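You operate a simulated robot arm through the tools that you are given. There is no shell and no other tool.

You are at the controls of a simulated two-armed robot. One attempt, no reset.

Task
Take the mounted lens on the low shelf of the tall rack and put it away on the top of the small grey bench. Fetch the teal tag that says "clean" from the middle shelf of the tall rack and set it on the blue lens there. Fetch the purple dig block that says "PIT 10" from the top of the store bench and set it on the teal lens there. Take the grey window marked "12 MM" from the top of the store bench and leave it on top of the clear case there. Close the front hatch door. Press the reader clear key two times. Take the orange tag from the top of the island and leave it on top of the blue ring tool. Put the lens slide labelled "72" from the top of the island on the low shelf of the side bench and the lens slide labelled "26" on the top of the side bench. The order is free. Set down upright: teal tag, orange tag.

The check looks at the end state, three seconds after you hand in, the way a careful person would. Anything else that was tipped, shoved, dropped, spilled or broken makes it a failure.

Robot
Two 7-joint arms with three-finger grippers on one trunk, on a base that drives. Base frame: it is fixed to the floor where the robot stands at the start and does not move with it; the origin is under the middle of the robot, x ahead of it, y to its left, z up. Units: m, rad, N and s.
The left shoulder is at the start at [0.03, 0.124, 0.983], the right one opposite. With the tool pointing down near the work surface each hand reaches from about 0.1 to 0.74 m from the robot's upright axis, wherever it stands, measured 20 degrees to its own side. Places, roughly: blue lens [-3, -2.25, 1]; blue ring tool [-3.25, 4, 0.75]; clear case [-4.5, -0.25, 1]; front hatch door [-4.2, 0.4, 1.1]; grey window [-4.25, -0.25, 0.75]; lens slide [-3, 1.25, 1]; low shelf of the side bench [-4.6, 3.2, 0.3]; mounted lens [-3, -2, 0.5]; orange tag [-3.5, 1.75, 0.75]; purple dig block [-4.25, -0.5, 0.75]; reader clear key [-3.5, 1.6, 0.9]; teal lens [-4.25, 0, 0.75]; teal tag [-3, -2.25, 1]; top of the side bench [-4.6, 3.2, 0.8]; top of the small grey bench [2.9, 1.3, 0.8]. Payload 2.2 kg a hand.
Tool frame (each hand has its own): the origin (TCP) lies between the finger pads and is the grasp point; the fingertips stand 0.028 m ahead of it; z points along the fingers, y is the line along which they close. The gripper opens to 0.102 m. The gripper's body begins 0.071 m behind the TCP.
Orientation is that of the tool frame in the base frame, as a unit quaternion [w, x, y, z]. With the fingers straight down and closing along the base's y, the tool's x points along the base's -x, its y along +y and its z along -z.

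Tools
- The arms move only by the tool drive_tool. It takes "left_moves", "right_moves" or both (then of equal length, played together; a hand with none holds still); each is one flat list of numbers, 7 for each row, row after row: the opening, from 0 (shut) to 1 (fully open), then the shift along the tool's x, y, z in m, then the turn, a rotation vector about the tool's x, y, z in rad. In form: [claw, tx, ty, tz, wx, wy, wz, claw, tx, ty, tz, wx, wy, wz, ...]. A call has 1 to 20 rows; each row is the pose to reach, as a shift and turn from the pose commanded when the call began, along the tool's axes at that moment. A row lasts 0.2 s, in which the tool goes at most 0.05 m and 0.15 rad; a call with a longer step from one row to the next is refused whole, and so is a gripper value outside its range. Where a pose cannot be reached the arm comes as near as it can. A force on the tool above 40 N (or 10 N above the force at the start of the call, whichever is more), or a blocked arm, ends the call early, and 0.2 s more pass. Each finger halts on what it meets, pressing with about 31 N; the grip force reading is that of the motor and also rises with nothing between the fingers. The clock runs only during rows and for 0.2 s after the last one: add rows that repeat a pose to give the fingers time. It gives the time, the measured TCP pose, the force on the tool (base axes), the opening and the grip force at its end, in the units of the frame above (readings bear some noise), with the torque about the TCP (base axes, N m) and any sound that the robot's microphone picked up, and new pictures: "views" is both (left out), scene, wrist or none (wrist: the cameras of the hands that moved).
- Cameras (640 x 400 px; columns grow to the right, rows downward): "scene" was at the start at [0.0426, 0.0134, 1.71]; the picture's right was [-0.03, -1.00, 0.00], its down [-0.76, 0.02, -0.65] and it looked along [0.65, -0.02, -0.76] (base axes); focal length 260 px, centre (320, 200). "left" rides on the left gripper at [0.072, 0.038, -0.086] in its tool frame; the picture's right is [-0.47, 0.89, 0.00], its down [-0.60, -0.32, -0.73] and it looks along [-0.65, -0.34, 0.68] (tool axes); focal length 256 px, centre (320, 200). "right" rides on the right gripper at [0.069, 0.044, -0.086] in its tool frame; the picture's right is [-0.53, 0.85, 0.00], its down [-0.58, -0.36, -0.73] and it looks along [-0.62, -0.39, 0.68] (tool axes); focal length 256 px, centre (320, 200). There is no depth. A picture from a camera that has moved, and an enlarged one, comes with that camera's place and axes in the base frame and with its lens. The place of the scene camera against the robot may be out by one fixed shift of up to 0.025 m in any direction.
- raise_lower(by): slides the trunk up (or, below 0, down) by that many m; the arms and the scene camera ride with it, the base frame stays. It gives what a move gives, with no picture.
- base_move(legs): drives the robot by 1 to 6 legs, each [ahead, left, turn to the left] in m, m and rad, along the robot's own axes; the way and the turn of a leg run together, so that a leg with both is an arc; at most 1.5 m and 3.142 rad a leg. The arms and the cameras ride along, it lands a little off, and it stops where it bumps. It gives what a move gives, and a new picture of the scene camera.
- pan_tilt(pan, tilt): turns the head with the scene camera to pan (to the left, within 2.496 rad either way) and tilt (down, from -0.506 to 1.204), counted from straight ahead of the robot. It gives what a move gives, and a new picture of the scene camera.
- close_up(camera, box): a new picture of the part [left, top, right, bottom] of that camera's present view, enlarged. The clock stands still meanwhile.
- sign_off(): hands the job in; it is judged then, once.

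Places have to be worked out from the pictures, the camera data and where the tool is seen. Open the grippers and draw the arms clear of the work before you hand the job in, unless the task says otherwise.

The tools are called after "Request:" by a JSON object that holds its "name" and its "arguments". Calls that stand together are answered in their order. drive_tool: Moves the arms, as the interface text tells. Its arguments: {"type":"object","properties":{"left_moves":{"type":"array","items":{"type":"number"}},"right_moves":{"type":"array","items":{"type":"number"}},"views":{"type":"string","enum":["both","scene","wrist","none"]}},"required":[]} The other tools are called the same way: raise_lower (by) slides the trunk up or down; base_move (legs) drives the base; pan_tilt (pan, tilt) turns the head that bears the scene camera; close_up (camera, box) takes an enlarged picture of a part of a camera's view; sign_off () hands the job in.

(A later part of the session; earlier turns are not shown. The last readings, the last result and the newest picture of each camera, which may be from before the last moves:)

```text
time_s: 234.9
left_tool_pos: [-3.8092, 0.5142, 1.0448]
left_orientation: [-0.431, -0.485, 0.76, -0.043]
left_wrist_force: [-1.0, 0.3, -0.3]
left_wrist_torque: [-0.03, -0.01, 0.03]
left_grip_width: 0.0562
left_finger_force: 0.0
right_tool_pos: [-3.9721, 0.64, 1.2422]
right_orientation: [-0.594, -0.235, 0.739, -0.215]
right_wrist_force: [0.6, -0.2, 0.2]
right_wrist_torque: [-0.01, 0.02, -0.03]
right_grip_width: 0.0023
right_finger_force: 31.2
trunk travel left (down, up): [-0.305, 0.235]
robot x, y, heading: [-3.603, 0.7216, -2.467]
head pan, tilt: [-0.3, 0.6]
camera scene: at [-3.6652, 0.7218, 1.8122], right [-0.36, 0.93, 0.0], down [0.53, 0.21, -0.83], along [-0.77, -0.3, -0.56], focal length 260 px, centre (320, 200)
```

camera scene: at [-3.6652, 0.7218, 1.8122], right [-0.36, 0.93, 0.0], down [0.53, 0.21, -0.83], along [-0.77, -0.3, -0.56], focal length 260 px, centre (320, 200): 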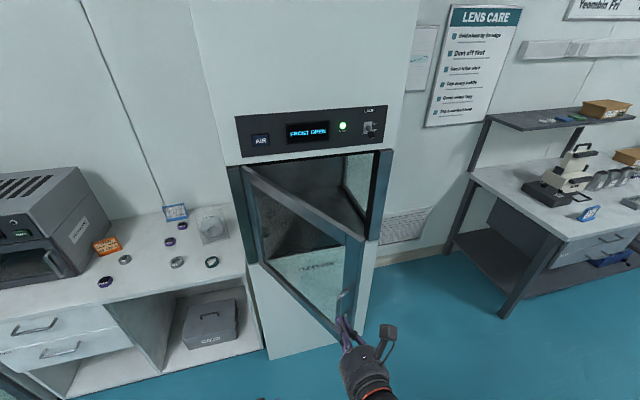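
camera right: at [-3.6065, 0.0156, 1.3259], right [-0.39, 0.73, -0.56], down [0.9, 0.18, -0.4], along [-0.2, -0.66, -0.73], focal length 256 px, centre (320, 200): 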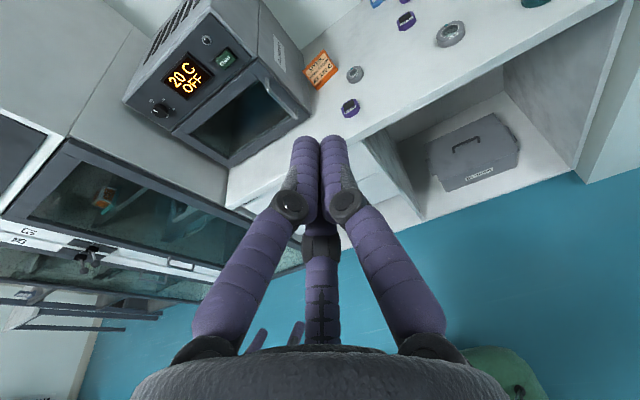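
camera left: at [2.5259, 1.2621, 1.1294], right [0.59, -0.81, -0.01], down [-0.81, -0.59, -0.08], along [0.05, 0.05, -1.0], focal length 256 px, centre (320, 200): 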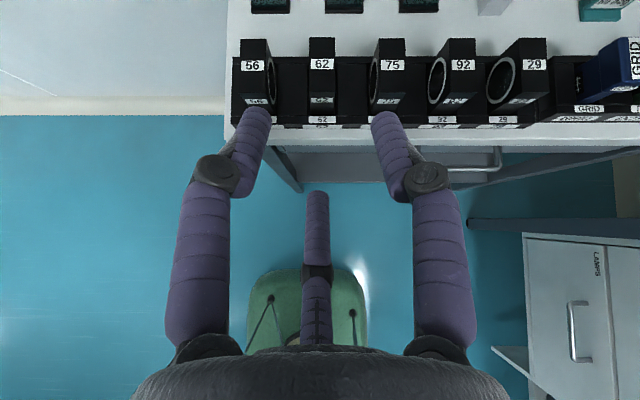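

The panel reads FRONT OPEN; door hinge ≈(3.34, 2.76), free edge ≈(2.875, 3.005). I draw the left hand aside and drive 0.2 m so the fist nears the door face.

Request:
{"name": "drive_tool", "arguments": {"left_moves": [0.55, 0.004, -0.043, -0.021, 0, 0, 0, 0.55, 0.008, -0.086, -0.042, 0, 0, 0, 0.55, 0.0123, -0.1294, -0.0626, 0, 0, 0], "views": "none"}}

Request:
{"name": "base_move", "arguments": {"legs": [[0.2, 0, -0.024]]}}

```text
time_s: 235.7
left_tool_pos: [-3.7757, 0.4998, 1.0845]
left_orientation: [-0.461, -0.505, 0.729, 0.001]
left_wrist_force: [-0.9, 0.0, -0.5]
left_wrist_torque: [-0.01, 0.01, 0.0]
left_grip_width: 0.0561
left_finger_force: 0.1
left hand out of reach, approached as far as the arm can: row 3
right_tool_pos: [-3.9713, 0.64, 1.2431]
right_orientation: [-0.594, -0.235, 0.739, -0.215]
right_wrist_force: [0.2, 0.1, -0.1]
right_wrist_torque: [0.02, 0.0, -0.02]
right_grip_width: 0.0023
right_finger_force: 31.4
trunk travel left (down, up): [-0.305, 0.235]
robot x, y, heading: [-3.6, 0.7201, -2.466]
head pan, tilt: [-0.3, 0.6]
stopped in row 3 (left hand): the arm was blocked; the commanded pose is now the measured one
```

```text
time_s: 237.3
left_tool_pos: [-3.9392, 0.3826, 1.0846]
left_orientation: [-0.462, -0.497, 0.735, 0.006]
left_wrist_force: [-0.1, -0.2, -0.1]
left_wrist_torque: [0.02, 0.03, 0.01]
left_grip_width: 0.0558
left_finger_force: 0.1
right_tool_pos: [-4.1317, 0.5271, 1.242]
right_orientation: [-0.596, -0.226, 0.742, -0.208]
right_wrist_force: [-0.2, -0.4, 0.2]
right_wrist_torque: [0.0, 0.01, -0.02]
right_grip_width: 0.0018
right_finger_force: 31.2
trunk travel left (down, up): [-0.305, 0.235]
robot x, y, heading: [-3.7568, 0.5974, -2.495]
head pan, tilt: [-0.3, 0.6]
camera scene: at [-3.8237, 0.6002, 1.8121], right [-0.34, 0.94, 0.0], down [0.53, 0.19, -0.82], along [-0.77, -0.28, -0.57], focal length 260 px, centre (320, 200)
```

scene: 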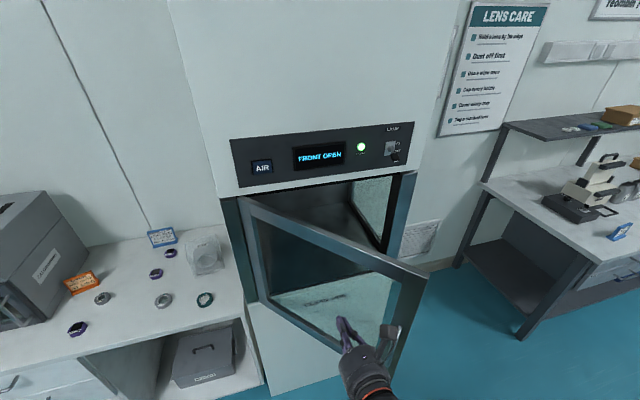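

The fist is ~4 cm from the door. I push forward with the arm in small steps.

Request:
{"name": "drive_tool", "arguments": {"right_moves": [0, 0.005, 0, 0.0245, 0, 0, 0, 0, 0.01, 0, 0.049, 0, 0, 0, 0, 0.015, 0, 0.0735, 0, 0, 0, 0, 0.02, 0, 0.098, 0, 0, 0, 0, 0.025, 0, 0.1225, 0, 0, 0, 0, 0.03, 0, 0.147, 0, 0, 0, 0, 0.035, 0, 0.1715, 0, 0, 0, 0, 0.04, 0, 0.196, 0, 0, 0, 0, 0.045, 0, 0.2205, 0, 0, 0], "views": "both"}}

```text
time_s: 239.3
left_tool_pos: [-3.9385, 0.3829, 1.0842]
left_orientation: [-0.462, -0.497, 0.735, 0.006]
left_wrist_force: [-1.2, -0.6, 0.4]
left_wrist_torque: [0.01, 0.01, 0.01]
left_grip_width: 0.0561
left_finger_force: 0.2
right_tool_pos: [-4.3147, 0.3986, 1.24]
right_orientation: [-0.595, -0.226, 0.743, -0.207]
right_wrist_force: [-0.5, -0.9, 0.1]
right_wrist_torque: [-0.01, 0.04, 0.01]
right_grip_width: 0.0021
right_finger_force: 31.2
trunk travel left (down, up): [-0.305, 0.235]
robot x, y, heading: [-3.7534, 0.5973, -2.494]
head pan, tilt: [-0.3, 0.6]
camera scene: at [-3.8229, 0.6006, 1.8121], right [-0.34, 0.94, 0.0], down [0.53, 0.19, -0.82], along [-0.78, -0.28, -0.57], focal length 260 px, centre (320, 200)
camera right: at [-4.2861, 0.4778, 1.3232], right [-0.39, 0.73, -0.56], down [0.9, 0.18, -0.4], along [-0.2, -0.66, -0.73], focal length 256 px, centre (320, 200)
```

scene: 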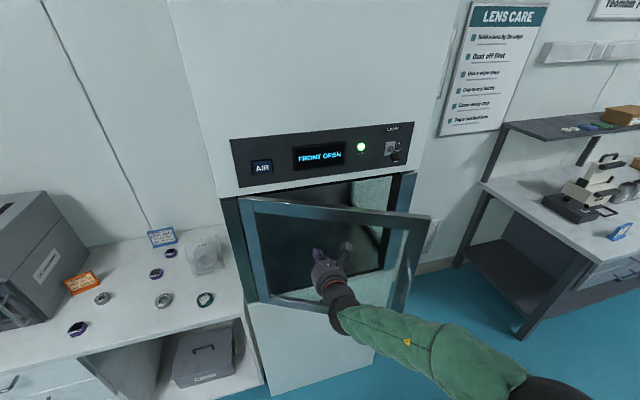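
right: 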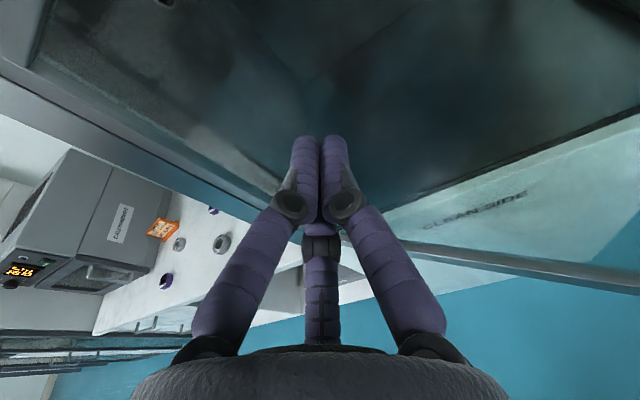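

The door is swinging shut with little force. I keep pushing.

Request:
{"name": "drive_tool", "arguments": {"right_moves": [0, 0.005, 0, 0.0245, 0, 0, 0, 0, 0.01, 0, 0.049, 0, 0, 0, 0, 0.015, 0, 0.0735, 0, 0, 0, 0, 0.02, 0, 0.098, 0, 0, 0], "views": "both"}}

```text
time_s: 240.3
left_tool_pos: [-3.9388, 0.3834, 1.0855]
left_orientation: [-0.461, -0.498, 0.735, 0.006]
left_wrist_force: [-0.1, -0.3, 0.5]
left_wrist_torque: [-0.04, -0.01, -0.02]
left_grip_width: 0.0558
left_finger_force: 0.0
right_tool_pos: [-4.3955, 0.3379, 1.2408]
right_orientation: [-0.596, -0.226, 0.742, -0.207]
right_wrist_force: [-0.2, 0.2, 0.3]
right_wrist_torque: [0.0, 0.02, -0.03]
right_grip_width: 0.0021
right_finger_force: 30.9
trunk travel left (down, up): [-0.305, 0.235]
robot x, y, heading: [-3.7557, 0.5976, -2.495]
head pan, tilt: [-0.3, 0.6]
camera scene: at [-3.8232, 0.6003, 1.8121], right [-0.34, 0.94, 0.0], down [0.53, 0.19, -0.82], along [-0.77, -0.28, -0.57], focal length 260 px, centre (320, 200)
camera right: at [-4.3665, 0.4176, 1.3236], right [-0.39, 0.73, -0.55], down [0.9, 0.18, -0.4], along [-0.19, -0.66, -0.73], focal length 256 px, centre (320, 200)
```

scene: 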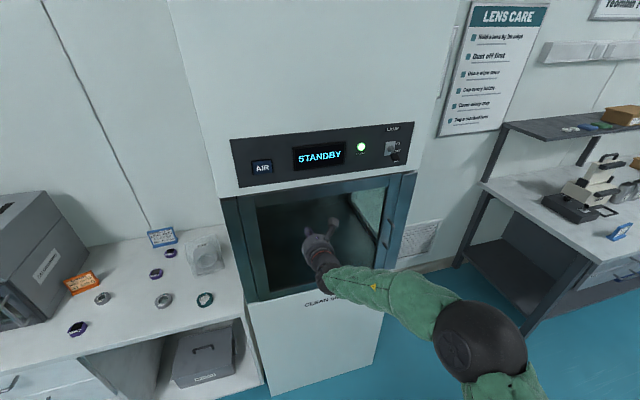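
right: 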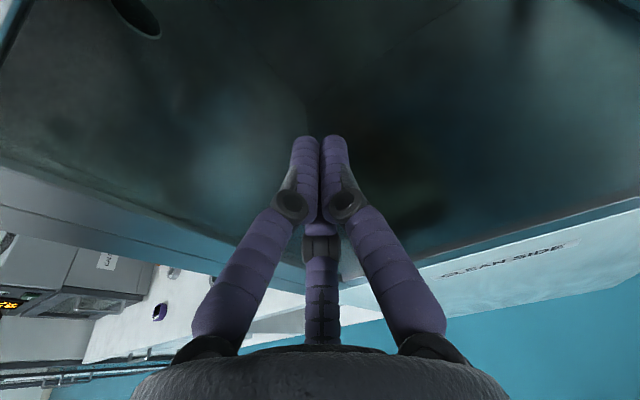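

The display now shows STANDBY, so the door is shut. I press a further centimetre lightly to be sure, then withdraw.

Request:
{"name": "drive_tool", "arguments": {"right_moves": [0, 0.0015, 0, 0.007, 0, 0, 0, 0, 0.003, 0, 0.014, 0, 0, 0], "views": "none"}}

Request:
{"name": "drive_tool", "arguments": {"right_moves": [0, -0.01, 0, -0.045, 0, 0, 0, 0, -0.018, 0, -0.09, 0, 0, 0, 0, -0.027, 0, -0.135, 0, 0, 0, 0, -0.036, 0, -0.18, 0, 0, 0, 0, -0.045, 0, -0.225, 0, 0, 0, 0, -0.05, 0, -0.27, 0, 0, 0], "views": "scene"}}

Request:
{"name": "close_up", "arguments": {"camera": "scene", "box": [200, 110, 440, 310]}}

```text
time_s: 240.9
left_tool_pos: [-3.9379, 0.3841, 1.0847]
left_orientation: [-0.461, -0.497, 0.735, 0.006]
left_wrist_force: [0.6, 1.0, 0.6]
left_wrist_torque: [-0.02, 0.01, 0.0]
left_grip_width: 0.0561
left_finger_force: 0.1
right_tool_pos: [-4.408, 0.3301, 1.2415]
right_orientation: [-0.596, -0.226, 0.742, -0.208]
right_wrist_force: [-0.7, 0.9, -0.7]
right_wrist_torque: [0.03, 0.03, -0.01]
right_grip_width: 0.002
right_finger_force: 31.0
trunk travel left (down, up): [-0.305, 0.235]
robot x, y, heading: [-3.7555, 0.5982, -2.492]
head pan, tilt: [-0.3, 0.6]
```

```text
time_s: 242.3
left_tool_pos: [-3.9367, 0.3836, 1.0845]
left_orientation: [-0.462, -0.498, 0.734, 0.005]
left_wrist_force: [0.7, -0.1, 0.2]
left_wrist_torque: [0.0, 0.01, -0.01]
left_grip_width: 0.0563
left_finger_force: 0.0
right_tool_pos: [-4.1819, 0.4918, 1.248]
right_orientation: [-0.596, -0.227, 0.741, -0.209]
right_wrist_force: [1.1, 0.4, 0.3]
right_wrist_torque: [-0.04, 0.01, 0.03]
right_grip_width: 0.0022
right_finger_force: 31.6
trunk travel left (down, up): [-0.305, 0.235]
robot x, y, heading: [-3.7572, 0.5979, -2.494]
head pan, tilt: [-0.3, 0.6]
camera scene: at [-3.821, 0.6027, 1.8122], right [-0.34, 0.94, 0.0], down [0.53, 0.19, -0.83], along [-0.78, -0.28, -0.56], focal length 260 px, centre (320, 200)
```

scene: 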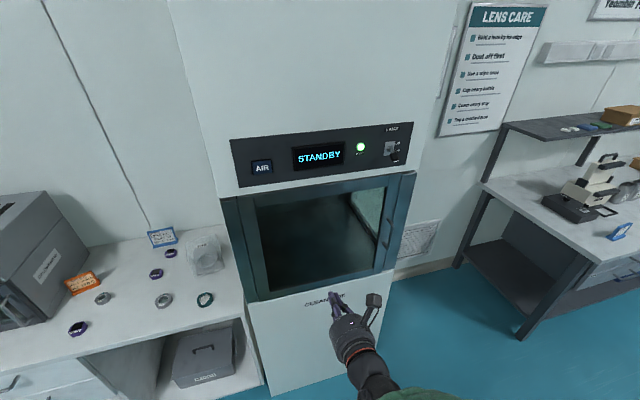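

```text
2.00 times, centred on (320, 210) of scene
camera zoom: at [-3.821, 0.6027, 1.8122], right [-0.34, 0.94, 0.0], down [0.53, 0.19, -0.83], along [-0.78, -0.28, -0.56], focal length 521 px, centre (320, 180)
```

zoom: 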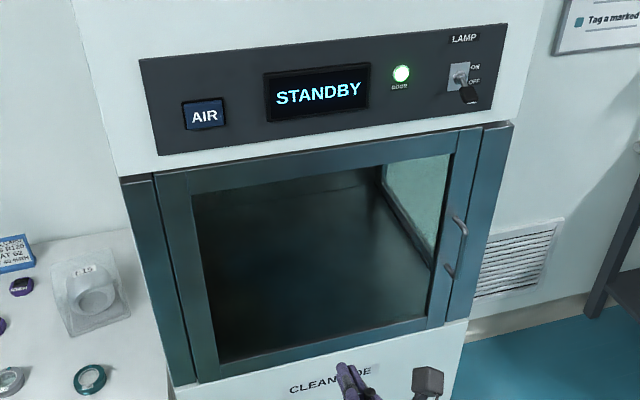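

The hatch is shut. I tuck the right hand, set the left hand to a steep pose with lateral finger closing, and move to the bench.

Request:
{"name": "drive_tool", "arguments": {"left_moves": [0.55, 0.015, 0.008, 0.024, 0.0587, -0.0758, 0.0243, 0.6, 0.03, 0.016, 0.049, 0.1174, -0.1516, 0.0487, 0.7, 0.0457, 0.0245, 0.0736, 0.1761, -0.2273, 0.073, 0.8, 0.0609, 0.0327, 0.0981, 0.2348, -0.3031, 0.0973, 0.8, 0.0609, 0.0327, 0.0981, 0.2348, -0.3031, 0.0973], "right_moves": [0, 0, 0, -0.03, 0, 0, 0, 0, 0, 0, -0.06, 0, 0, 0, 0, 0, 0, -0.09, 0, 0, 0, 0, 0, 0, -0.11, 0, 0, 0, 0, 0, 0, -0.11, 0, 0, 0], "views": "none"}}

Request:
{"name": "base_move", "arguments": {"legs": [[0, 0.35, 0], [0.3, 0, 0]]}}

Request:
{"name": "pan_tilt", "arguments": {"pan": 0, "tilt": 0.8}}

```text
time_s: 243.5
left_tool_pos: [-4.0316, 0.3118, 1.0848]
left_orientation: [-0.284, -0.504, 0.815, -0.027]
left_wrist_force: [0.5, -0.4, -0.6]
left_wrist_torque: [0.02, 0.02, 0.04]
left_grip_width: 0.0817
left_finger_force: 0.2
right_tool_pos: [-4.0935, 0.5416, 1.2751]
right_orientation: [-0.597, -0.226, 0.742, -0.207]
right_wrist_force: [0.1, -0.2, -0.4]
right_wrist_torque: [-0.02, -0.01, -0.04]
right_grip_width: 0.0021
right_finger_force: 31.0
right hand out of reach, approached as far as the arm can: row 4, 5
trunk travel left (down, up): [-0.305, 0.235]
robot x, y, heading: [-3.7581, 0.5976, -2.495]
head pan, tilt: [-0.3, 0.6]
```

```text
time_s: 247.4
left_tool_pos: [-4.0624, -0.1514, 1.0845]
left_orientation: [-0.284, -0.507, 0.813, -0.028]
left_wrist_force: [0.1, -0.6, -0.3]
left_wrist_torque: [0.03, 0.02, 0.0]
left_grip_width: 0.0814
left_finger_force: 0.1
right_tool_pos: [-4.1273, 0.0784, 1.2764]
right_orientation: [-0.594, -0.229, 0.742, -0.209]
right_wrist_force: [0.2, 0.1, 0.6]
right_wrist_torque: [0.0, 0.0, 0.02]
right_grip_width: 0.002
right_finger_force: 31.7
trunk travel left (down, up): [-0.305, 0.235]
robot x, y, heading: [-3.7873, 0.1388, -2.484]
head pan, tilt: [-0.3, 0.6]
camera scene: at [-3.8543, 0.1397, 1.8121], right [-0.35, 0.94, 0.0], down [0.53, 0.2, -0.82], along [-0.77, -0.29, -0.57], focal length 260 px, centre (320, 200)
```

scene: 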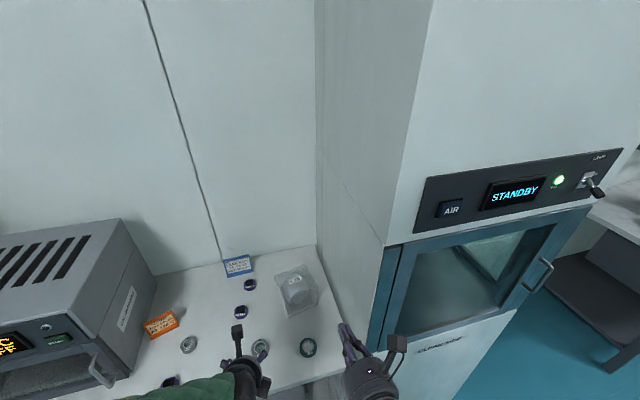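

```text
time_s: 248.2
left_tool_pos: [-4.0621, -0.151, 1.0862]
left_orientation: [-0.283, -0.508, 0.813, -0.028]
left_wrist_force: [0.2, -0.4, 0.0]
left_wrist_torque: [0.02, -0.02, 0.0]
left_grip_width: 0.0816
left_finger_force: 0.2
right_tool_pos: [-4.1268, 0.0782, 1.2753]
right_orientation: [-0.595, -0.228, 0.742, -0.209]
right_wrist_force: [1.1, -0.1, 0.3]
right_wrist_torque: [0.01, 0.0, 0.0]
right_grip_width: 0.002
right_finger_force: 30.8
trunk travel left (down, up): [-0.305, 0.235]
robot x, y, heading: [-3.7887, 0.1367, -2.487]
head pan, tilt: [0.0, 0.799]
camera scene: at [-3.8341, 0.1223, 1.7953], right [-0.61, 0.79, 0.0], down [0.57, 0.44, -0.7], along [-0.55, -0.42, -0.72], focal length 260 px, centre (320, 200)
```

scene: 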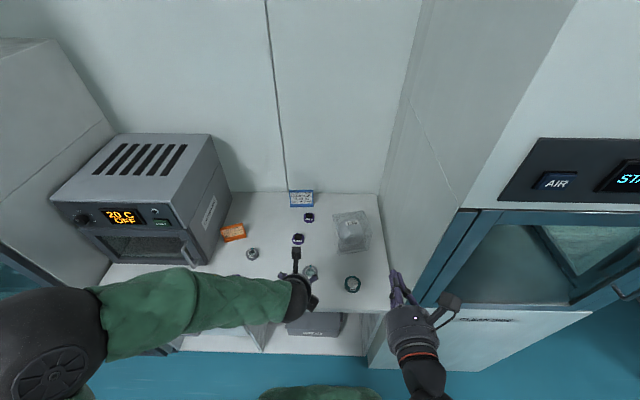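

At the bench. I extend the left hand over the bench toward PIT 10, staying well above everything.

Request:
{"name": "drive_tool", "arguments": {"left_moves": [0.8, 0.0184, 0.013, 0.038, 0, 0, 0, 0.8, 0.0368, 0.026, 0.076, 0, 0, 0, 0.8, 0.0552, 0.039, 0.114, 0, 0, 0, 0.8, 0.0736, 0.0521, 0.152, 0, 0, 0, 0.8, 0.092, 0.0651, 0.19, 0, 0, 0, 0.8, 0.1104, 0.0781, 0.228, 0, 0, 0, 0.8, 0.1288, 0.0911, 0.266, 0, 0, 0, 0.8, 0.1288, 0.0911, 0.266, 0, 0, 0], "views": "both"}}

```text
time_s: 250.0
left_tool_pos: [-4.2972, -0.2998, 0.9476]
left_orientation: [-0.285, -0.508, 0.813, -0.029]
left_wrist_force: [0.6, 0.0, -0.7]
left_wrist_torque: [-0.03, 0.0, -0.02]
left_grip_width: 0.0817
left_finger_force: 0.1
right_tool_pos: [-4.1261, 0.0784, 1.2761]
right_orientation: [-0.596, -0.229, 0.741, -0.21]
right_wrist_force: [0.3, 0.9, -1.1]
right_wrist_torque: [-0.01, 0.02, 0.0]
right_grip_width: 0.0021
right_finger_force: 31.4
trunk travel left (down, up): [-0.305, 0.235]
robot x, y, heading: [-3.7922, 0.1381, -2.486]
head pan, tilt: [0.0, 0.799]
camera scene: at [-3.8329, 0.123, 1.7954], right [-0.61, 0.79, 0.0], down [0.57, 0.44, -0.7], along [-0.55, -0.43, -0.72], focal length 260 px, centre (320, 200)
camera left: at [-4.3154, -0.3126, 1.0656], right [-0.59, 0.8, -0.01], down [0.78, 0.58, 0.24], along [0.2, 0.13, -0.97], focal length 256 px, centre (320, 200)
```

scene: 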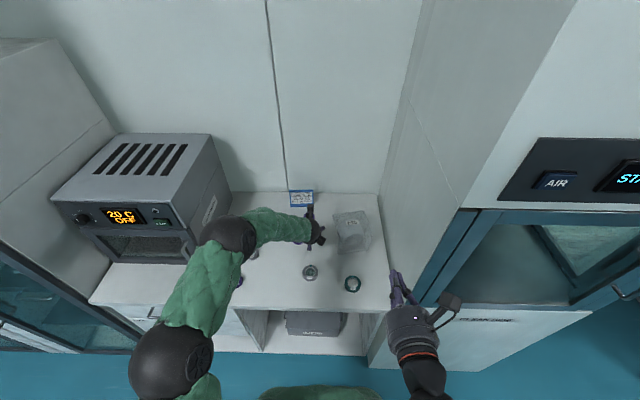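
left: 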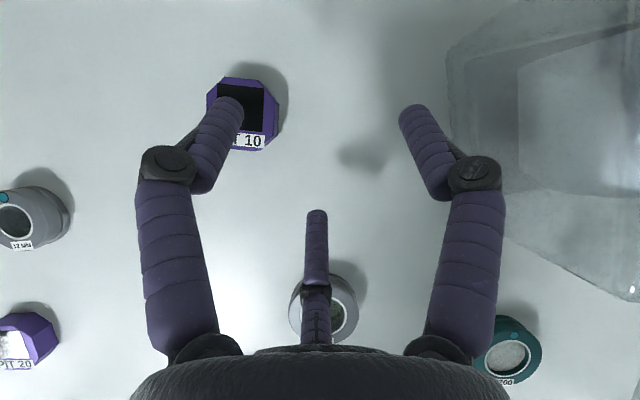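

Triangulation puts the bench top at z≈0.85 (block tops ≈0.877): PIT 10 at D≈3.639, R≈2.312. I centre the hand over it at a safe height.

Request:
{"name": "drive_tool", "arguments": {"left_moves": [0.75, 0.007, -0.026, 0.0, 0, 0, 0, 0.75, 0.0141, -0.0521, 0.006, 0, 0, 0, 0.75, 0.0141, -0.0521, 0.012, 0, 0, 0], "views": "wrist"}}

Request:
{"name": "close_up", "arguments": {"camera": "left", "box": [200, 60, 440, 210]}}

```text
time_s: 250.8
left_tool_pos: [-4.2635, -0.342, 0.9322]
left_orientation: [-0.284, -0.508, 0.812, -0.029]
left_wrist_force: [0.4, 0.5, -0.2]
left_wrist_torque: [-0.01, 0.0, 0.0]
left_grip_width: 0.0767
left_finger_force: 0.0
right_tool_pos: [-4.1279, 0.0784, 1.2752]
right_orientation: [-0.595, -0.229, 0.742, -0.21]
right_wrist_force: [-0.7, -0.3, 0.1]
right_wrist_torque: [0.01, 0.01, 0.02]
right_grip_width: 0.0021
right_finger_force: 31.1
trunk travel left (down, up): [-0.305, 0.235]
robot x, y, heading: [-3.7881, 0.1373, -2.483]
head pan, tilt: [0.0, 0.799]
camera left: at [-4.281, -0.3533, 1.0497], right [-0.59, 0.8, -0.01], down [0.78, 0.58, 0.24], along [0.2, 0.13, -0.97], focal length 256 px, centre (320, 200)
```

left: 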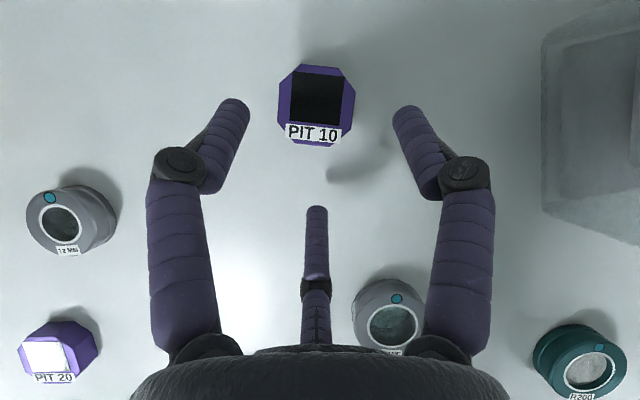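

```text
2.67 times, centred on (320, 135) of left
camera zoom: at [-4.281, -0.3533, 1.0497], right [-0.59, 0.8, -0.01], down [0.78, 0.58, 0.24], along [0.2, 0.13, -0.97], focal length 683 px, centre (320, 373)
```

zoom: 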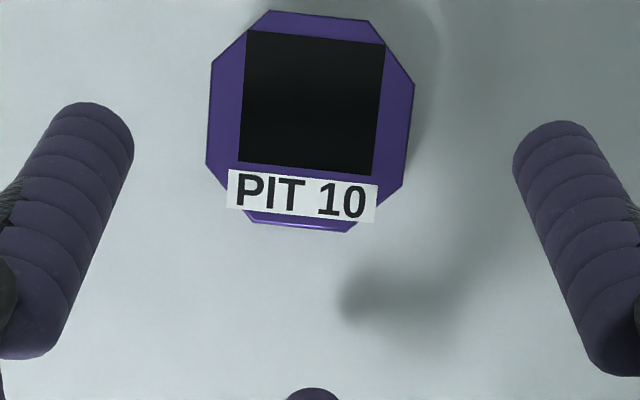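

PIT 10 is at D≈3.641, R≈2.310, top z≈0.87, turned ~5°. I rotate slightly to match, descend along the tool axis and close.

Request:
{"name": "drive_tool", "arguments": {"left_moves": [0.75, -0.001, -0.0005, 0.02, 0, 0, 0.045, 0.75, -0.002, -0.001, 0.042, 0, 0, 0.09, 0.75, -0.0029, -0.0015, 0.06, 0, 0, 0.09, 0.75, -0.0029, -0.0015, 0.0613, 0, 0, 0.09], "views": "wrist"}}

Request:
{"name": "close_up", "arguments": {"camera": "left", "box": [200, 60, 440, 210]}}

```text
time_s: 251.8
left_tool_pos: [-4.2859, -0.3598, 0.8791]
left_orientation: [-0.284, -0.47, 0.835, -0.042]
left_wrist_force: [2.3, -0.1, 2.6]
left_wrist_torque: [-0.01, -0.05, 0.02]
left_grip_width: 0.0842
left_finger_force: 0.2
right_tool_pos: [-4.1261, 0.0788, 1.2771]
right_orientation: [-0.596, -0.229, 0.741, -0.21]
right_wrist_force: [1.1, 0.4, 0.6]
right_wrist_torque: [-0.01, 0.02, -0.02]
right_grip_width: 0.002
right_finger_force: 30.9
trunk travel left (down, up): [-0.305, 0.235]
robot x, y, heading: [-3.7879, 0.138, -2.484]
head pan, tilt: [0.0, 0.799]
camera left: at [-4.3063, -0.3661, 0.9967], right [-0.53, 0.84, -0.06], down [0.81, 0.53, 0.24], along [0.24, 0.08, -0.97], focal length 256 px, centre (320, 200)
```

left: 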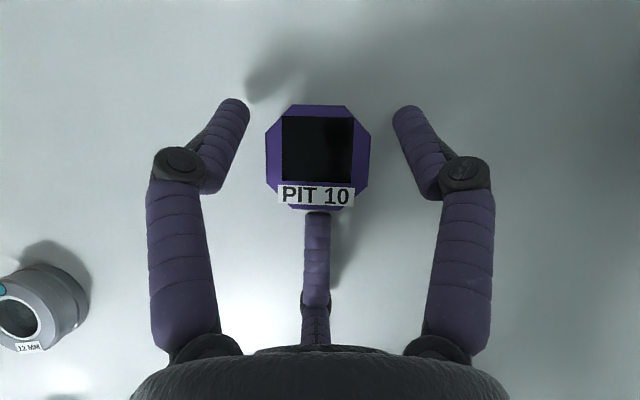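

```text
2.67 times, centred on (320, 135) of left
camera zoom: at [-4.3063, -0.3661, 0.9967], right [-0.53, 0.84, -0.06], down [0.81, 0.53, 0.24], along [0.24, 0.08, -0.97], focal length 683 px, centre (320, 373)
```

zoom: 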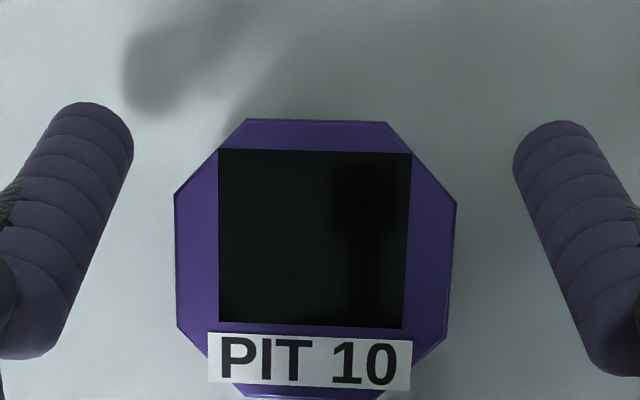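

Slight contact with the bench (fingers nudged). I raise 3 mm and close on the block.

Request:
{"name": "drive_tool", "arguments": {"left_moves": [0.75, 0.0015, 0.0008, -0.0025, 0, 0, 0, 0.65, 0.0015, 0.0008, -0.0025, 0, 0, 0, 0.5, 0.0015, 0.0008, -0.0025, 0, 0, 0, 0.3, 0.0015, 0.0008, -0.0025, 0, 0, 0, 0.1, 0.0015, 0.0008, -0.0025, 0, 0, 0, 0.1, 0.0015, 0.0008, -0.0025, 0, 0, 0], "views": "wrist"}}

Request:
{"name": "drive_tool", "arguments": {"left_moves": [0.1, 0.0049, 0.0026, -0.0084, 0, 0, 0, 0.1, 0.0097, 0.0052, -0.0167, 0, 0, 0, 0.1, 0.0146, 0.0077, -0.025, 0, 0, 0, 0.1, 0.0194, 0.0103, -0.0334, 0, 0, 0, 0.1, 0.0194, 0.0103, -0.0334, 0, 0, 0], "views": "wrist"}}

```text
time_s: 253.2
left_tool_pos: [-4.2855, -0.3591, 0.8808]
left_orientation: [-0.283, -0.47, 0.835, -0.04]
left_wrist_force: [-1.5, 0.8, 1.5]
left_wrist_torque: [0.05, 0.07, -0.02]
left_grip_width: 0.0653
left_finger_force: 30.8
right_tool_pos: [-4.1265, 0.0784, 1.276]
right_orientation: [-0.595, -0.228, 0.742, -0.209]
right_wrist_force: [-0.5, -0.5, -0.1]
right_wrist_torque: [-0.01, 0.02, 0.01]
right_grip_width: 0.002
right_finger_force: 30.9
trunk travel left (down, up): [-0.305, 0.235]
robot x, y, heading: [-3.7868, 0.1367, -2.485]
head pan, tilt: [0.0, 0.799]
camera left: at [-4.3063, -0.3639, 0.998], right [-0.53, 0.85, -0.06], down [0.81, 0.53, 0.24], along [0.24, 0.08, -0.97], focal length 256 px, centre (320, 200)
```

left: 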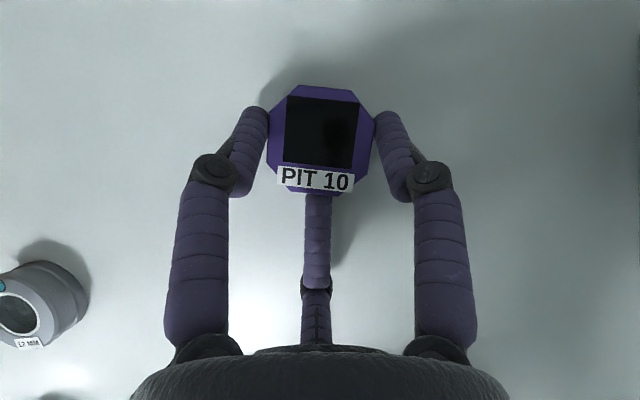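

```text
time_s: 254.4
left_tool_pos: [-4.2878, -0.3567, 0.9223]
left_orientation: [-0.281, -0.471, 0.835, -0.041]
left_wrist_force: [-0.3, 0.4, -1.4]
left_wrist_torque: [0.01, 0.01, 0.02]
left_grip_width: 0.0649
left_finger_force: 30.8
right_tool_pos: [-4.1267, 0.0782, 1.2758]
right_orientation: [-0.596, -0.229, 0.741, -0.209]
right_wrist_force: [-0.7, -0.5, 0.0]
right_wrist_torque: [0.0, 0.0, 0.0]
right_grip_width: 0.0021
right_finger_force: 31.4
trunk travel left (down, up): [-0.305, 0.235]
robot x, y, heading: [-3.7853, 0.1379, -2.488]
head pan, tilt: [0.0, 0.799]
camera left: at [-4.3094, -0.3627, 1.0398], right [-0.53, 0.85, -0.06], down [0.81, 0.53, 0.24], along [0.24, 0.08, -0.97], focal length 256 px, centre (320, 200)
```

left: 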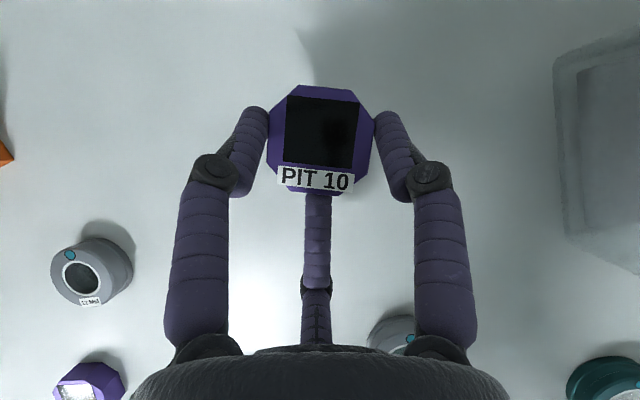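

PIT 10 is held firmly. I raise it, draw it back away from the case, then move right to stop just short of the teal lens.

Request:
{"name": "drive_tool", "arguments": {"left_moves": [0.1, 0.0203, 0.0079, -0.0335, 0, 0, 0, 0.1, -0.0148, -0.006, -0.058, 0, 0, 0, 0.1, -0.0498, -0.0199, -0.0825, 0, 0, 0, 0.1, -0.0849, -0.0339, -0.107, 0, 0, 0, 0.1, -0.12, -0.0478, -0.1315, 0, 0, 0, 0.1, -0.155, -0.0617, -0.156, 0, 0, 0, 0.1, -0.1901, -0.0756, -0.1805, 0, 0, 0, 0.1, -0.2067, -0.0334, -0.1807, 0, 0, 0, 0.1, -0.2234, 0.0089, -0.1809, 0, 0, 0, 0.1, -0.24, 0.0511, -0.1811, 0, 0, 0, 0.1, -0.2567, 0.0934, -0.1813, 0, 0, 0, 0.1, -0.2733, 0.1356, -0.1815, 0, 0, 0, 0.1, -0.2733, 0.1356, -0.1815, 0, 0, 0], "views": "both"}}

```text
time_s: 257.2
left_tool_pos: [-4.2064, -0.015, 0.9634]
left_orientation: [-0.281, -0.471, 0.835, -0.04]
left_wrist_force: [0.5, -0.2, -1.7]
left_wrist_torque: [0.04, 0.01, -0.01]
left_grip_width: 0.0647
left_finger_force: 31.0
right_tool_pos: [-4.1262, 0.0784, 1.2755]
right_orientation: [-0.595, -0.23, 0.742, -0.21]
right_wrist_force: [0.0, -0.1, 1.2]
right_wrist_torque: [0.0, 0.01, -0.02]
right_grip_width: 0.0021
right_finger_force: 31.2
trunk travel left (down, up): [-0.305, 0.235]
robot x, y, heading: [-3.7899, 0.1376, -2.485]
head pan, tilt: [0.0, 0.799]
camera scene: at [-3.8332, 0.1211, 1.7953], right [-0.61, 0.79, 0.0], down [0.57, 0.44, -0.7], along [-0.55, -0.42, -0.72], focal length 260 px, centre (320, 200)
camera left: at [-4.2278, -0.0202, 1.0803], right [-0.53, 0.84, -0.06], down [0.81, 0.53, 0.24], along [0.24, 0.08, -0.97], focal length 256 px, centre (320, 200)
```

scene: 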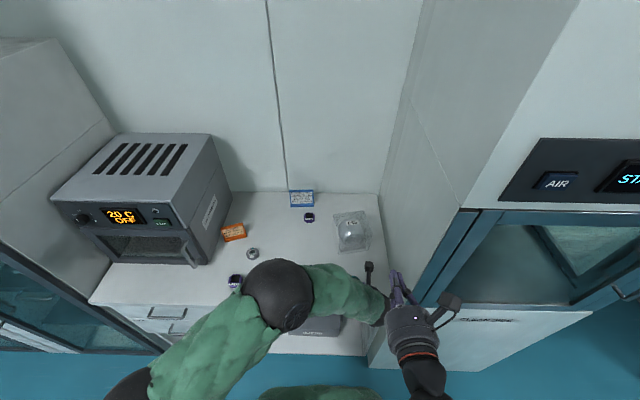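
left: 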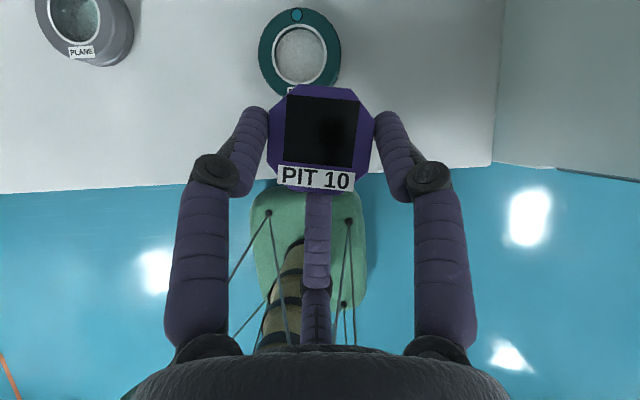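

The teal lens is at D≈3.435, R≈2.524. I move the block over it horizontally first and verify.

Request:
{"name": "drive_tool", "arguments": {"left_moves": [0.1, 0.0167, 0.0028, 0.0108, 0, 0, 0, 0.1, 0.0335, 0.0056, 0.0215, 0, 0, 0, 0.1, 0.0502, 0.0084, 0.0323, 0, 0, 0, 0.1, 0.0502, 0.0084, 0.0323, 0, 0, 0], "views": "wrist"}}

Request:
{"name": "close_up", "arguments": {"camera": "left", "box": [200, 60, 440, 210]}}

```text
time_s: 258.2
left_tool_pos: [-4.2487, -0.057, 0.9608]
left_orientation: [-0.282, -0.471, 0.835, -0.041]
left_wrist_force: [-0.5, -0.1, -0.6]
left_wrist_torque: [-0.01, -0.01, -0.01]
left_grip_width: 0.0647
left_finger_force: 30.6
right_tool_pos: [-4.1264, 0.0797, 1.2764]
right_orientation: [-0.596, -0.227, 0.742, -0.208]
right_wrist_force: [0.5, -0.8, -0.1]
right_wrist_torque: [0.04, -0.02, 0.03]
right_grip_width: 0.002
right_finger_force: 31.4
trunk travel left (down, up): [-0.305, 0.235]
robot x, y, heading: [-3.787, 0.1384, -2.486]
head pan, tilt: [0.0, 0.799]
camera left: at [-4.2705, -0.063, 1.0786], right [-0.53, 0.85, -0.06], down [0.81, 0.53, 0.24], along [0.24, 0.08, -0.97], focal length 256 px, centre (320, 200)
```

left: 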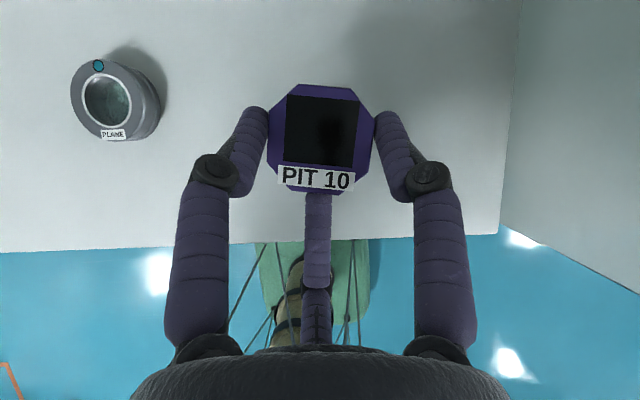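

```text
2.67 times, centred on (320, 135) of left
camera zoom: at [-4.2705, -0.063, 1.0786], right [-0.53, 0.85, -0.06], down [0.81, 0.53, 0.24], along [0.24, 0.08, -0.97], focal length 683 px, centre (320, 373)
```

zoom: 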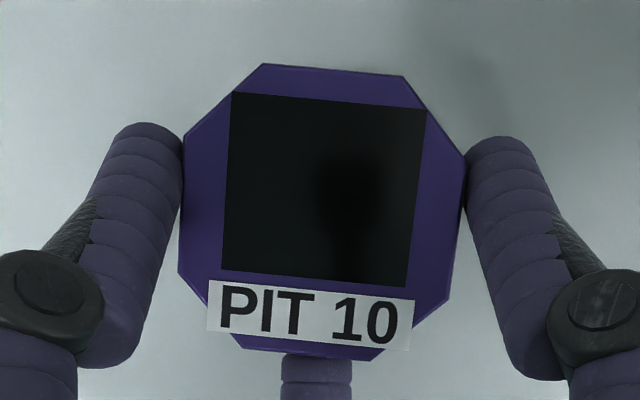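

The block covers the lens as predicted. I lower it 4.5 cm, then proceed by feel.

Request:
{"name": "drive_tool", "arguments": {"left_moves": [0.1, -0.0076, -0.0029, 0.0126, 0, 0, 0, 0.1, -0.0152, -0.0059, 0.0251, 0, 0, 0, 0.1, -0.0203, -0.0079, 0.0335, 0, 0, 0, 0.1, -0.0203, -0.0079, 0.0335, 0, 0, 0], "views": "wrist"}}

Request:
{"name": "close_up", "arguments": {"camera": "left", "box": [200, 60, 440, 210]}}

```text
time_s: 259.2
left_tool_pos: [-4.2496, -0.0572, 0.9204]
left_orientation: [-0.283, -0.47, 0.835, -0.041]
left_wrist_force: [0.1, 0.1, -0.7]
left_wrist_torque: [-0.05, -0.01, -0.01]
left_grip_width: 0.0646
left_finger_force: 31.2
right_tool_pos: [-4.1269, 0.0786, 1.2753]
right_orientation: [-0.594, -0.229, 0.742, -0.21]
right_wrist_force: [-0.5, 0.1, -0.1]
right_wrist_torque: [0.0, -0.03, -0.01]
right_grip_width: 0.0018
right_finger_force: 30.8
trunk travel left (down, up): [-0.305, 0.235]
robot x, y, heading: [-3.7846, 0.1397, -2.491]
head pan, tilt: [0.0, 0.799]
camera left: at [-4.2715, -0.0638, 1.0375], right [-0.53, 0.85, -0.06], down [0.81, 0.53, 0.24], along [0.24, 0.08, -0.97], focal length 256 px, centre (320, 200)
```

left: 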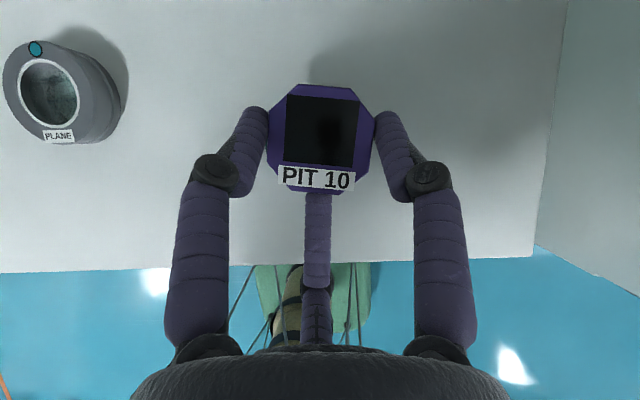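

```text
2.67 times, centred on (320, 135) of left
camera zoom: at [-4.2715, -0.0638, 1.0375], right [-0.53, 0.85, -0.06], down [0.81, 0.53, 0.24], along [0.24, 0.08, -0.97], focal length 683 px, centre (320, 373)
```

zoom: 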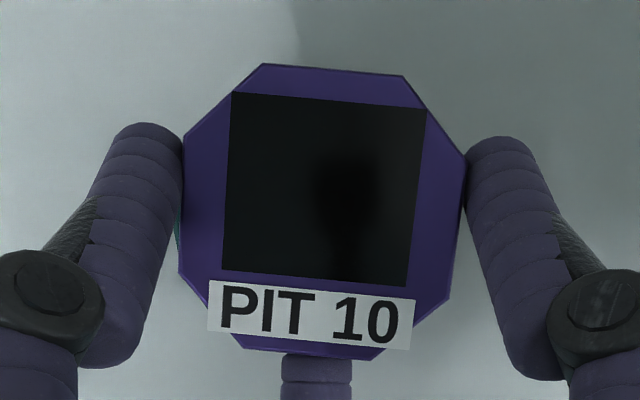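

A teal sliver shows at the left, so I shift 3 mm left and lower in small steps to contact.

Request:
{"name": "drive_tool", "arguments": {"left_moves": [0.1, 0.0011, -0.0028, 0, 0, 0, 0, 0.1, -0.0004, -0.0034, 0.0025, 0, 0, 0, 0.1, -0.0014, -0.0038, 0.0042, 0, 0, 0], "views": "none"}}

Request:
{"name": "drive_tool", "arguments": {"left_moves": [0.1, -0.001, -0.0004, 0.0017, 0, 0, 0], "views": "none"}}

Request:
{"name": "drive_tool", "arguments": {"left_moves": [0.1, -0.001, -0.0004, 0.0017, 0, 0, 0], "views": "none"}}

Request:
{"name": "drive_tool", "arguments": {"left_moves": [0.1, -0.001, -0.0004, 0.0017, 0, 0, 0], "views": "wrist"}}

```text
time_s: 260.0
left_tool_pos: [-4.2481, -0.0613, 0.9155]
left_orientation: [-0.281, -0.47, 0.836, -0.041]
left_wrist_force: [0.2, 0.2, -0.6]
left_wrist_torque: [-0.02, 0.01, -0.04]
left_grip_width: 0.0643
left_finger_force: 31.1
right_tool_pos: [-4.1274, 0.0779, 1.2758]
right_orientation: [-0.595, -0.228, 0.742, -0.209]
right_wrist_force: [0.5, 0.1, -0.4]
right_wrist_torque: [0.01, -0.01, 0.0]
right_grip_width: 0.0018
right_finger_force: 31.0
trunk travel left (down, up): [-0.305, 0.235]
robot x, y, heading: [-3.7899, 0.1372, -2.484]
head pan, tilt: [0.0, 0.799]
```

```text
time_s: 260.4
left_tool_pos: [-4.2493, -0.0601, 0.9138]
left_orientation: [-0.283, -0.471, 0.835, -0.041]
left_wrist_force: [1.2, 0.1, -0.8]
left_wrist_torque: [0.0, -0.01, -0.03]
left_grip_width: 0.0642
left_finger_force: 30.8
right_tool_pos: [-4.127, 0.0785, 1.2753]
right_orientation: [-0.595, -0.228, 0.742, -0.209]
right_wrist_force: [-0.1, -0.8, -0.2]
right_wrist_torque: [0.0, 0.01, -0.02]
right_grip_width: 0.002
right_finger_force: 30.9
trunk travel left (down, up): [-0.305, 0.235]
robot x, y, heading: [-3.7864, 0.1382, -2.483]
head pan, tilt: [0.0, 0.799]
```

```text
time_s: 260.8
left_tool_pos: [-4.25, -0.0606, 0.9125]
left_orientation: [-0.282, -0.471, 0.835, -0.042]
left_wrist_force: [0.3, -0.4, -1.1]
left_wrist_torque: [0.0, -0.04, -0.03]
left_grip_width: 0.0643
left_finger_force: 31.0
right_tool_pos: [-4.1282, 0.0796, 1.2753]
right_orientation: [-0.594, -0.228, 0.742, -0.209]
right_wrist_force: [0.8, 0.2, -0.9]
right_wrist_torque: [-0.01, -0.02, -0.04]
right_grip_width: 0.002
right_finger_force: 30.9
trunk travel left (down, up): [-0.305, 0.235]
robot x, y, heading: [-3.7889, 0.1363, -2.486]
head pan, tilt: [0.0, 0.799]
```

```text
time_s: 261.2
left_tool_pos: [-4.2484, -0.0597, 0.9099]
left_orientation: [-0.281, -0.471, 0.835, -0.04]
left_wrist_force: [0.4, 0.5, -0.9]
left_wrist_torque: [0.03, 0.0, -0.01]
left_grip_width: 0.0644
left_finger_force: 31.1
right_tool_pos: [-4.1272, 0.0779, 1.276]
right_orientation: [-0.595, -0.228, 0.741, -0.209]
right_wrist_force: [-0.6, 0.0, -0.3]
right_wrist_torque: [0.03, 0.0, -0.01]
right_grip_width: 0.0021
right_finger_force: 31.1
trunk travel left (down, up): [-0.305, 0.235]
robot x, y, heading: [-3.7873, 0.1383, -2.482]
head pan, tilt: [0.0, 0.799]
camera left: at [-4.2705, -0.0654, 1.0278], right [-0.53, 0.85, -0.06], down [0.81, 0.53, 0.24], along [0.24, 0.08, -0.97], focal length 256 px, centre (320, 200)
```

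left: 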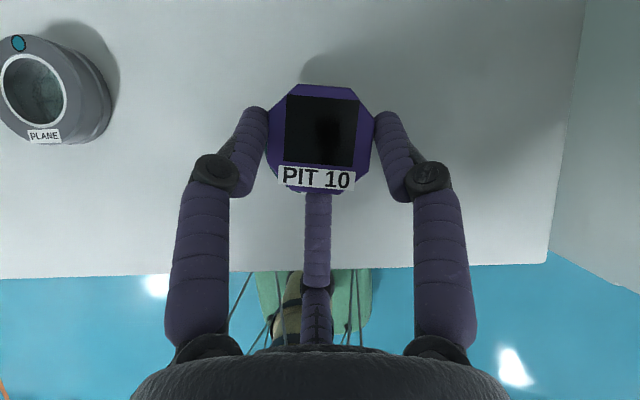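

No contact yet; more small steps.

Request:
{"name": "drive_tool", "arguments": {"left_moves": [0.1, -0.001, -0.0004, 0.0017, 0, 0, 0, 0.1, -0.0015, -0.0006, 0.0025, 0, 0, 0], "views": "none"}}

Request:
{"name": "drive_tool", "arguments": {"left_moves": [0.1, -0.001, -0.0004, 0.0017, 0, 0, 0], "views": "none"}}

Request:
{"name": "drive_tool", "arguments": {"left_moves": [0.1, -0.001, -0.0004, 0.0017, 0, 0, 0], "views": "wrist"}}

Request:
{"name": "close_up", "arguments": {"camera": "left", "box": [200, 60, 440, 210]}}

```text
time_s: 261.8
left_tool_pos: [-4.2496, -0.0585, 0.908]
left_orientation: [-0.283, -0.47, 0.835, -0.04]
left_wrist_force: [-0.7, -0.4, -0.4]
left_wrist_torque: [0.02, 0.0, -0.01]
left_grip_width: 0.064
left_finger_force: 30.8
right_tool_pos: [-4.1262, 0.0778, 1.276]
right_orientation: [-0.595, -0.228, 0.742, -0.209]
right_wrist_force: [0.8, 0.6, -0.1]
right_wrist_torque: [-0.01, -0.01, 0.0]
right_grip_width: 0.0022
right_finger_force: 31.7
trunk travel left (down, up): [-0.305, 0.235]
robot x, y, heading: [-3.7896, 0.1363, -2.487]
head pan, tilt: [0.0, 0.799]
```

```text
time_s: 262.2
left_tool_pos: [-4.2483, -0.0592, 0.9062]
left_orientation: [-0.281, -0.471, 0.835, -0.041]
left_wrist_force: [0.1, 0.7, -1.4]
left_wrist_torque: [-0.03, -0.01, 0.01]
left_grip_width: 0.0639
left_finger_force: 30.8
right_tool_pos: [-4.1276, 0.0786, 1.2753]
right_orientation: [-0.594, -0.228, 0.743, -0.208]
right_wrist_force: [-0.2, 0.4, 1.2]
right_wrist_torque: [-0.03, 0.01, 0.03]
right_grip_width: 0.0022
right_finger_force: 31.3
trunk travel left (down, up): [-0.305, 0.235]
robot x, y, heading: [-3.7887, 0.1393, -2.486]
head pan, tilt: [0.0, 0.799]
```

```text
time_s: 262.6
left_tool_pos: [-4.2475, -0.0604, 0.9042]
left_orientation: [-0.282, -0.47, 0.835, -0.04]
left_wrist_force: [-0.4, 0.1, -0.4]
left_wrist_torque: [0.02, 0.0, 0.0]
left_grip_width: 0.0643
left_finger_force: 31.2
right_tool_pos: [-4.1277, 0.0782, 1.2761]
right_orientation: [-0.595, -0.228, 0.742, -0.209]
right_wrist_force: [0.2, -1.2, 0.6]
right_wrist_torque: [-0.03, -0.01, -0.04]
right_grip_width: 0.0021
right_finger_force: 31.2
trunk travel left (down, up): [-0.305, 0.235]
robot x, y, heading: [-3.7918, 0.1391, -2.477]
head pan, tilt: [0.0, 0.799]
camera left: at [-4.27, -0.0658, 1.0214], right [-0.53, 0.85, -0.06], down [0.81, 0.53, 0.24], along [0.24, 0.08, -0.97], focal length 256 px, centre (320, 200)
```

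left: 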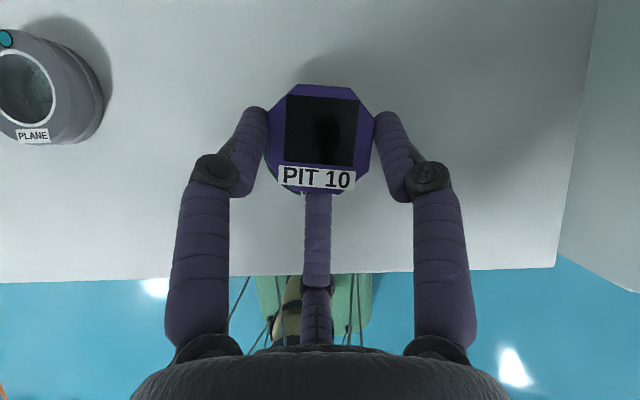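

```text
2.67 times, centred on (320, 135) of left
camera zoom: at [-4.27, -0.0658, 1.0214], right [-0.53, 0.85, -0.06], down [0.81, 0.53, 0.24], along [0.24, 0.08, -0.97], focal length 683 px, centre (320, 373)
```

zoom: 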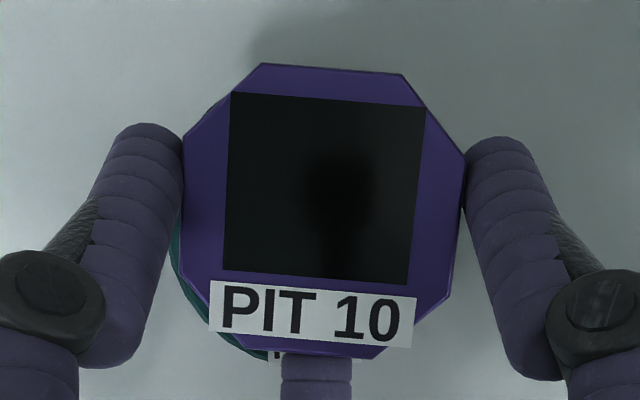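

The lens rim shows slightly toward me, so I pull back 3 mm and keep lowering.

Request:
{"name": "drive_tool", "arguments": {"left_moves": [0.1, -0.0033, -0.0013, 0.0001, 0, 0, 0, 0.1, -0.0038, -0.0015, 0.0009, 0, 0, 0], "views": "none"}}

Request:
{"name": "drive_tool", "arguments": {"left_moves": [0.1, -0.001, -0.0004, 0.0017, 0, 0, 0], "views": "none"}}

Request:
{"name": "drive_tool", "arguments": {"left_moves": [0.1, -0.001, -0.0004, 0.0017, 0, 0, 0], "views": "none"}}

Request:
{"name": "drive_tool", "arguments": {"left_moves": [0.1, -0.001, -0.0004, 0.0017, 0, 0, 0], "views": "wrist"}}

```text
time_s: 263.2
left_tool_pos: [-4.247, -0.0584, 0.9015]
left_orientation: [-0.282, -0.471, 0.835, -0.041]
left_wrist_force: [1.6, -0.7, 5.9]
left_wrist_torque: [0.01, -0.02, 0.0]
left_grip_width: 0.0643
left_finger_force: 30.7
right_tool_pos: [-4.1274, 0.0787, 1.2758]
right_orientation: [-0.595, -0.229, 0.741, -0.21]
right_wrist_force: [-0.8, -0.4, -0.2]
right_wrist_torque: [0.03, 0.0, 0.0]
right_grip_width: 0.0021
right_finger_force: 30.9
trunk travel left (down, up): [-0.305, 0.235]
robot x, y, heading: [-3.7893, 0.1355, -2.488]
head pan, tilt: [0.0, 0.799]
```

```text
time_s: 263.6
left_tool_pos: [-4.2462, -0.0588, 0.901]
left_orientation: [-0.284, -0.471, 0.834, -0.04]
left_wrist_force: [6.7, 1.5, 18.7]
left_wrist_torque: [0.21, 0.27, -0.06]
left_grip_width: 0.0642
left_finger_force: 31.1
right_tool_pos: [-4.1249, 0.0783, 1.2763]
right_orientation: [-0.596, -0.229, 0.741, -0.21]
right_wrist_force: [0.3, -1.1, 0.4]
right_wrist_torque: [-0.03, 0.01, -0.03]
right_grip_width: 0.0021
right_finger_force: 31.0
trunk travel left (down, up): [-0.305, 0.235]
robot x, y, heading: [-3.7847, 0.1373, -2.487]
head pan, tilt: [0.0, 0.799]
```

```text
time_s: 264.0
left_tool_pos: [-4.2463, -0.0578, 0.8993]
left_orientation: [-0.285, -0.47, 0.834, -0.04]
left_wrist_force: [4.7, 0.6, 26.6]
left_wrist_torque: [0.13, 0.36, -0.02]
left_grip_width: 0.0647
left_finger_force: 30.3
right_tool_pos: [-4.1253, 0.0793, 1.2756]
right_orientation: [-0.596, -0.229, 0.741, -0.209]
right_wrist_force: [-0.4, 1.0, 0.4]
right_wrist_torque: [0.0, -0.02, 0.01]
right_grip_width: 0.0019
right_finger_force: 30.6
trunk travel left (down, up): [-0.305, 0.235]
robot x, y, heading: [-3.79, 0.1392, -2.487]
head pan, tilt: [0.0, 0.799]
```

```text
time_s: 264.4
left_tool_pos: [-4.2477, -0.0579, 0.8978]
left_orientation: [-0.285, -0.471, 0.834, -0.041]
left_wrist_force: [2.3, -2.2, 27.5]
left_wrist_torque: [-0.02, 0.63, -0.08]
left_grip_width: 0.0656
left_finger_force: 30.9
right_tool_pos: [-4.1259, 0.0779, 1.2767]
right_orientation: [-0.595, -0.229, 0.741, -0.209]
right_wrist_force: [-0.3, 0.0, 0.2]
right_wrist_torque: [0.02, 0.02, 0.05]
right_grip_width: 0.002
right_finger_force: 30.9
trunk travel left (down, up): [-0.305, 0.235]
robot x, y, heading: [-3.7886, 0.1399, -2.483]
head pan, tilt: [0.0, 0.799]
camera left: at [-4.2684, -0.0638, 1.0152], right [-0.53, 0.84, -0.06], down [0.81, 0.53, 0.24], along [0.23, 0.08, -0.97], focal length 256 px, centre (320, 200)
```

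left: 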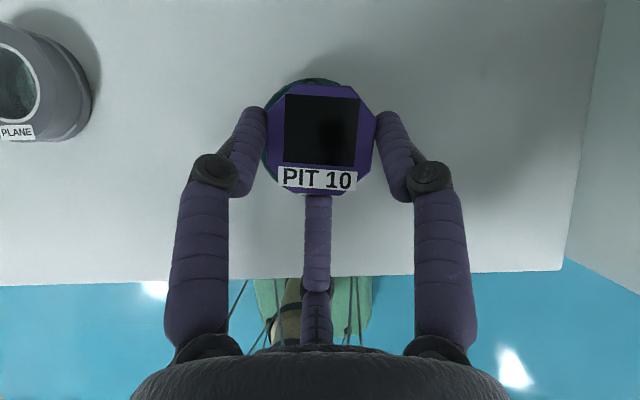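

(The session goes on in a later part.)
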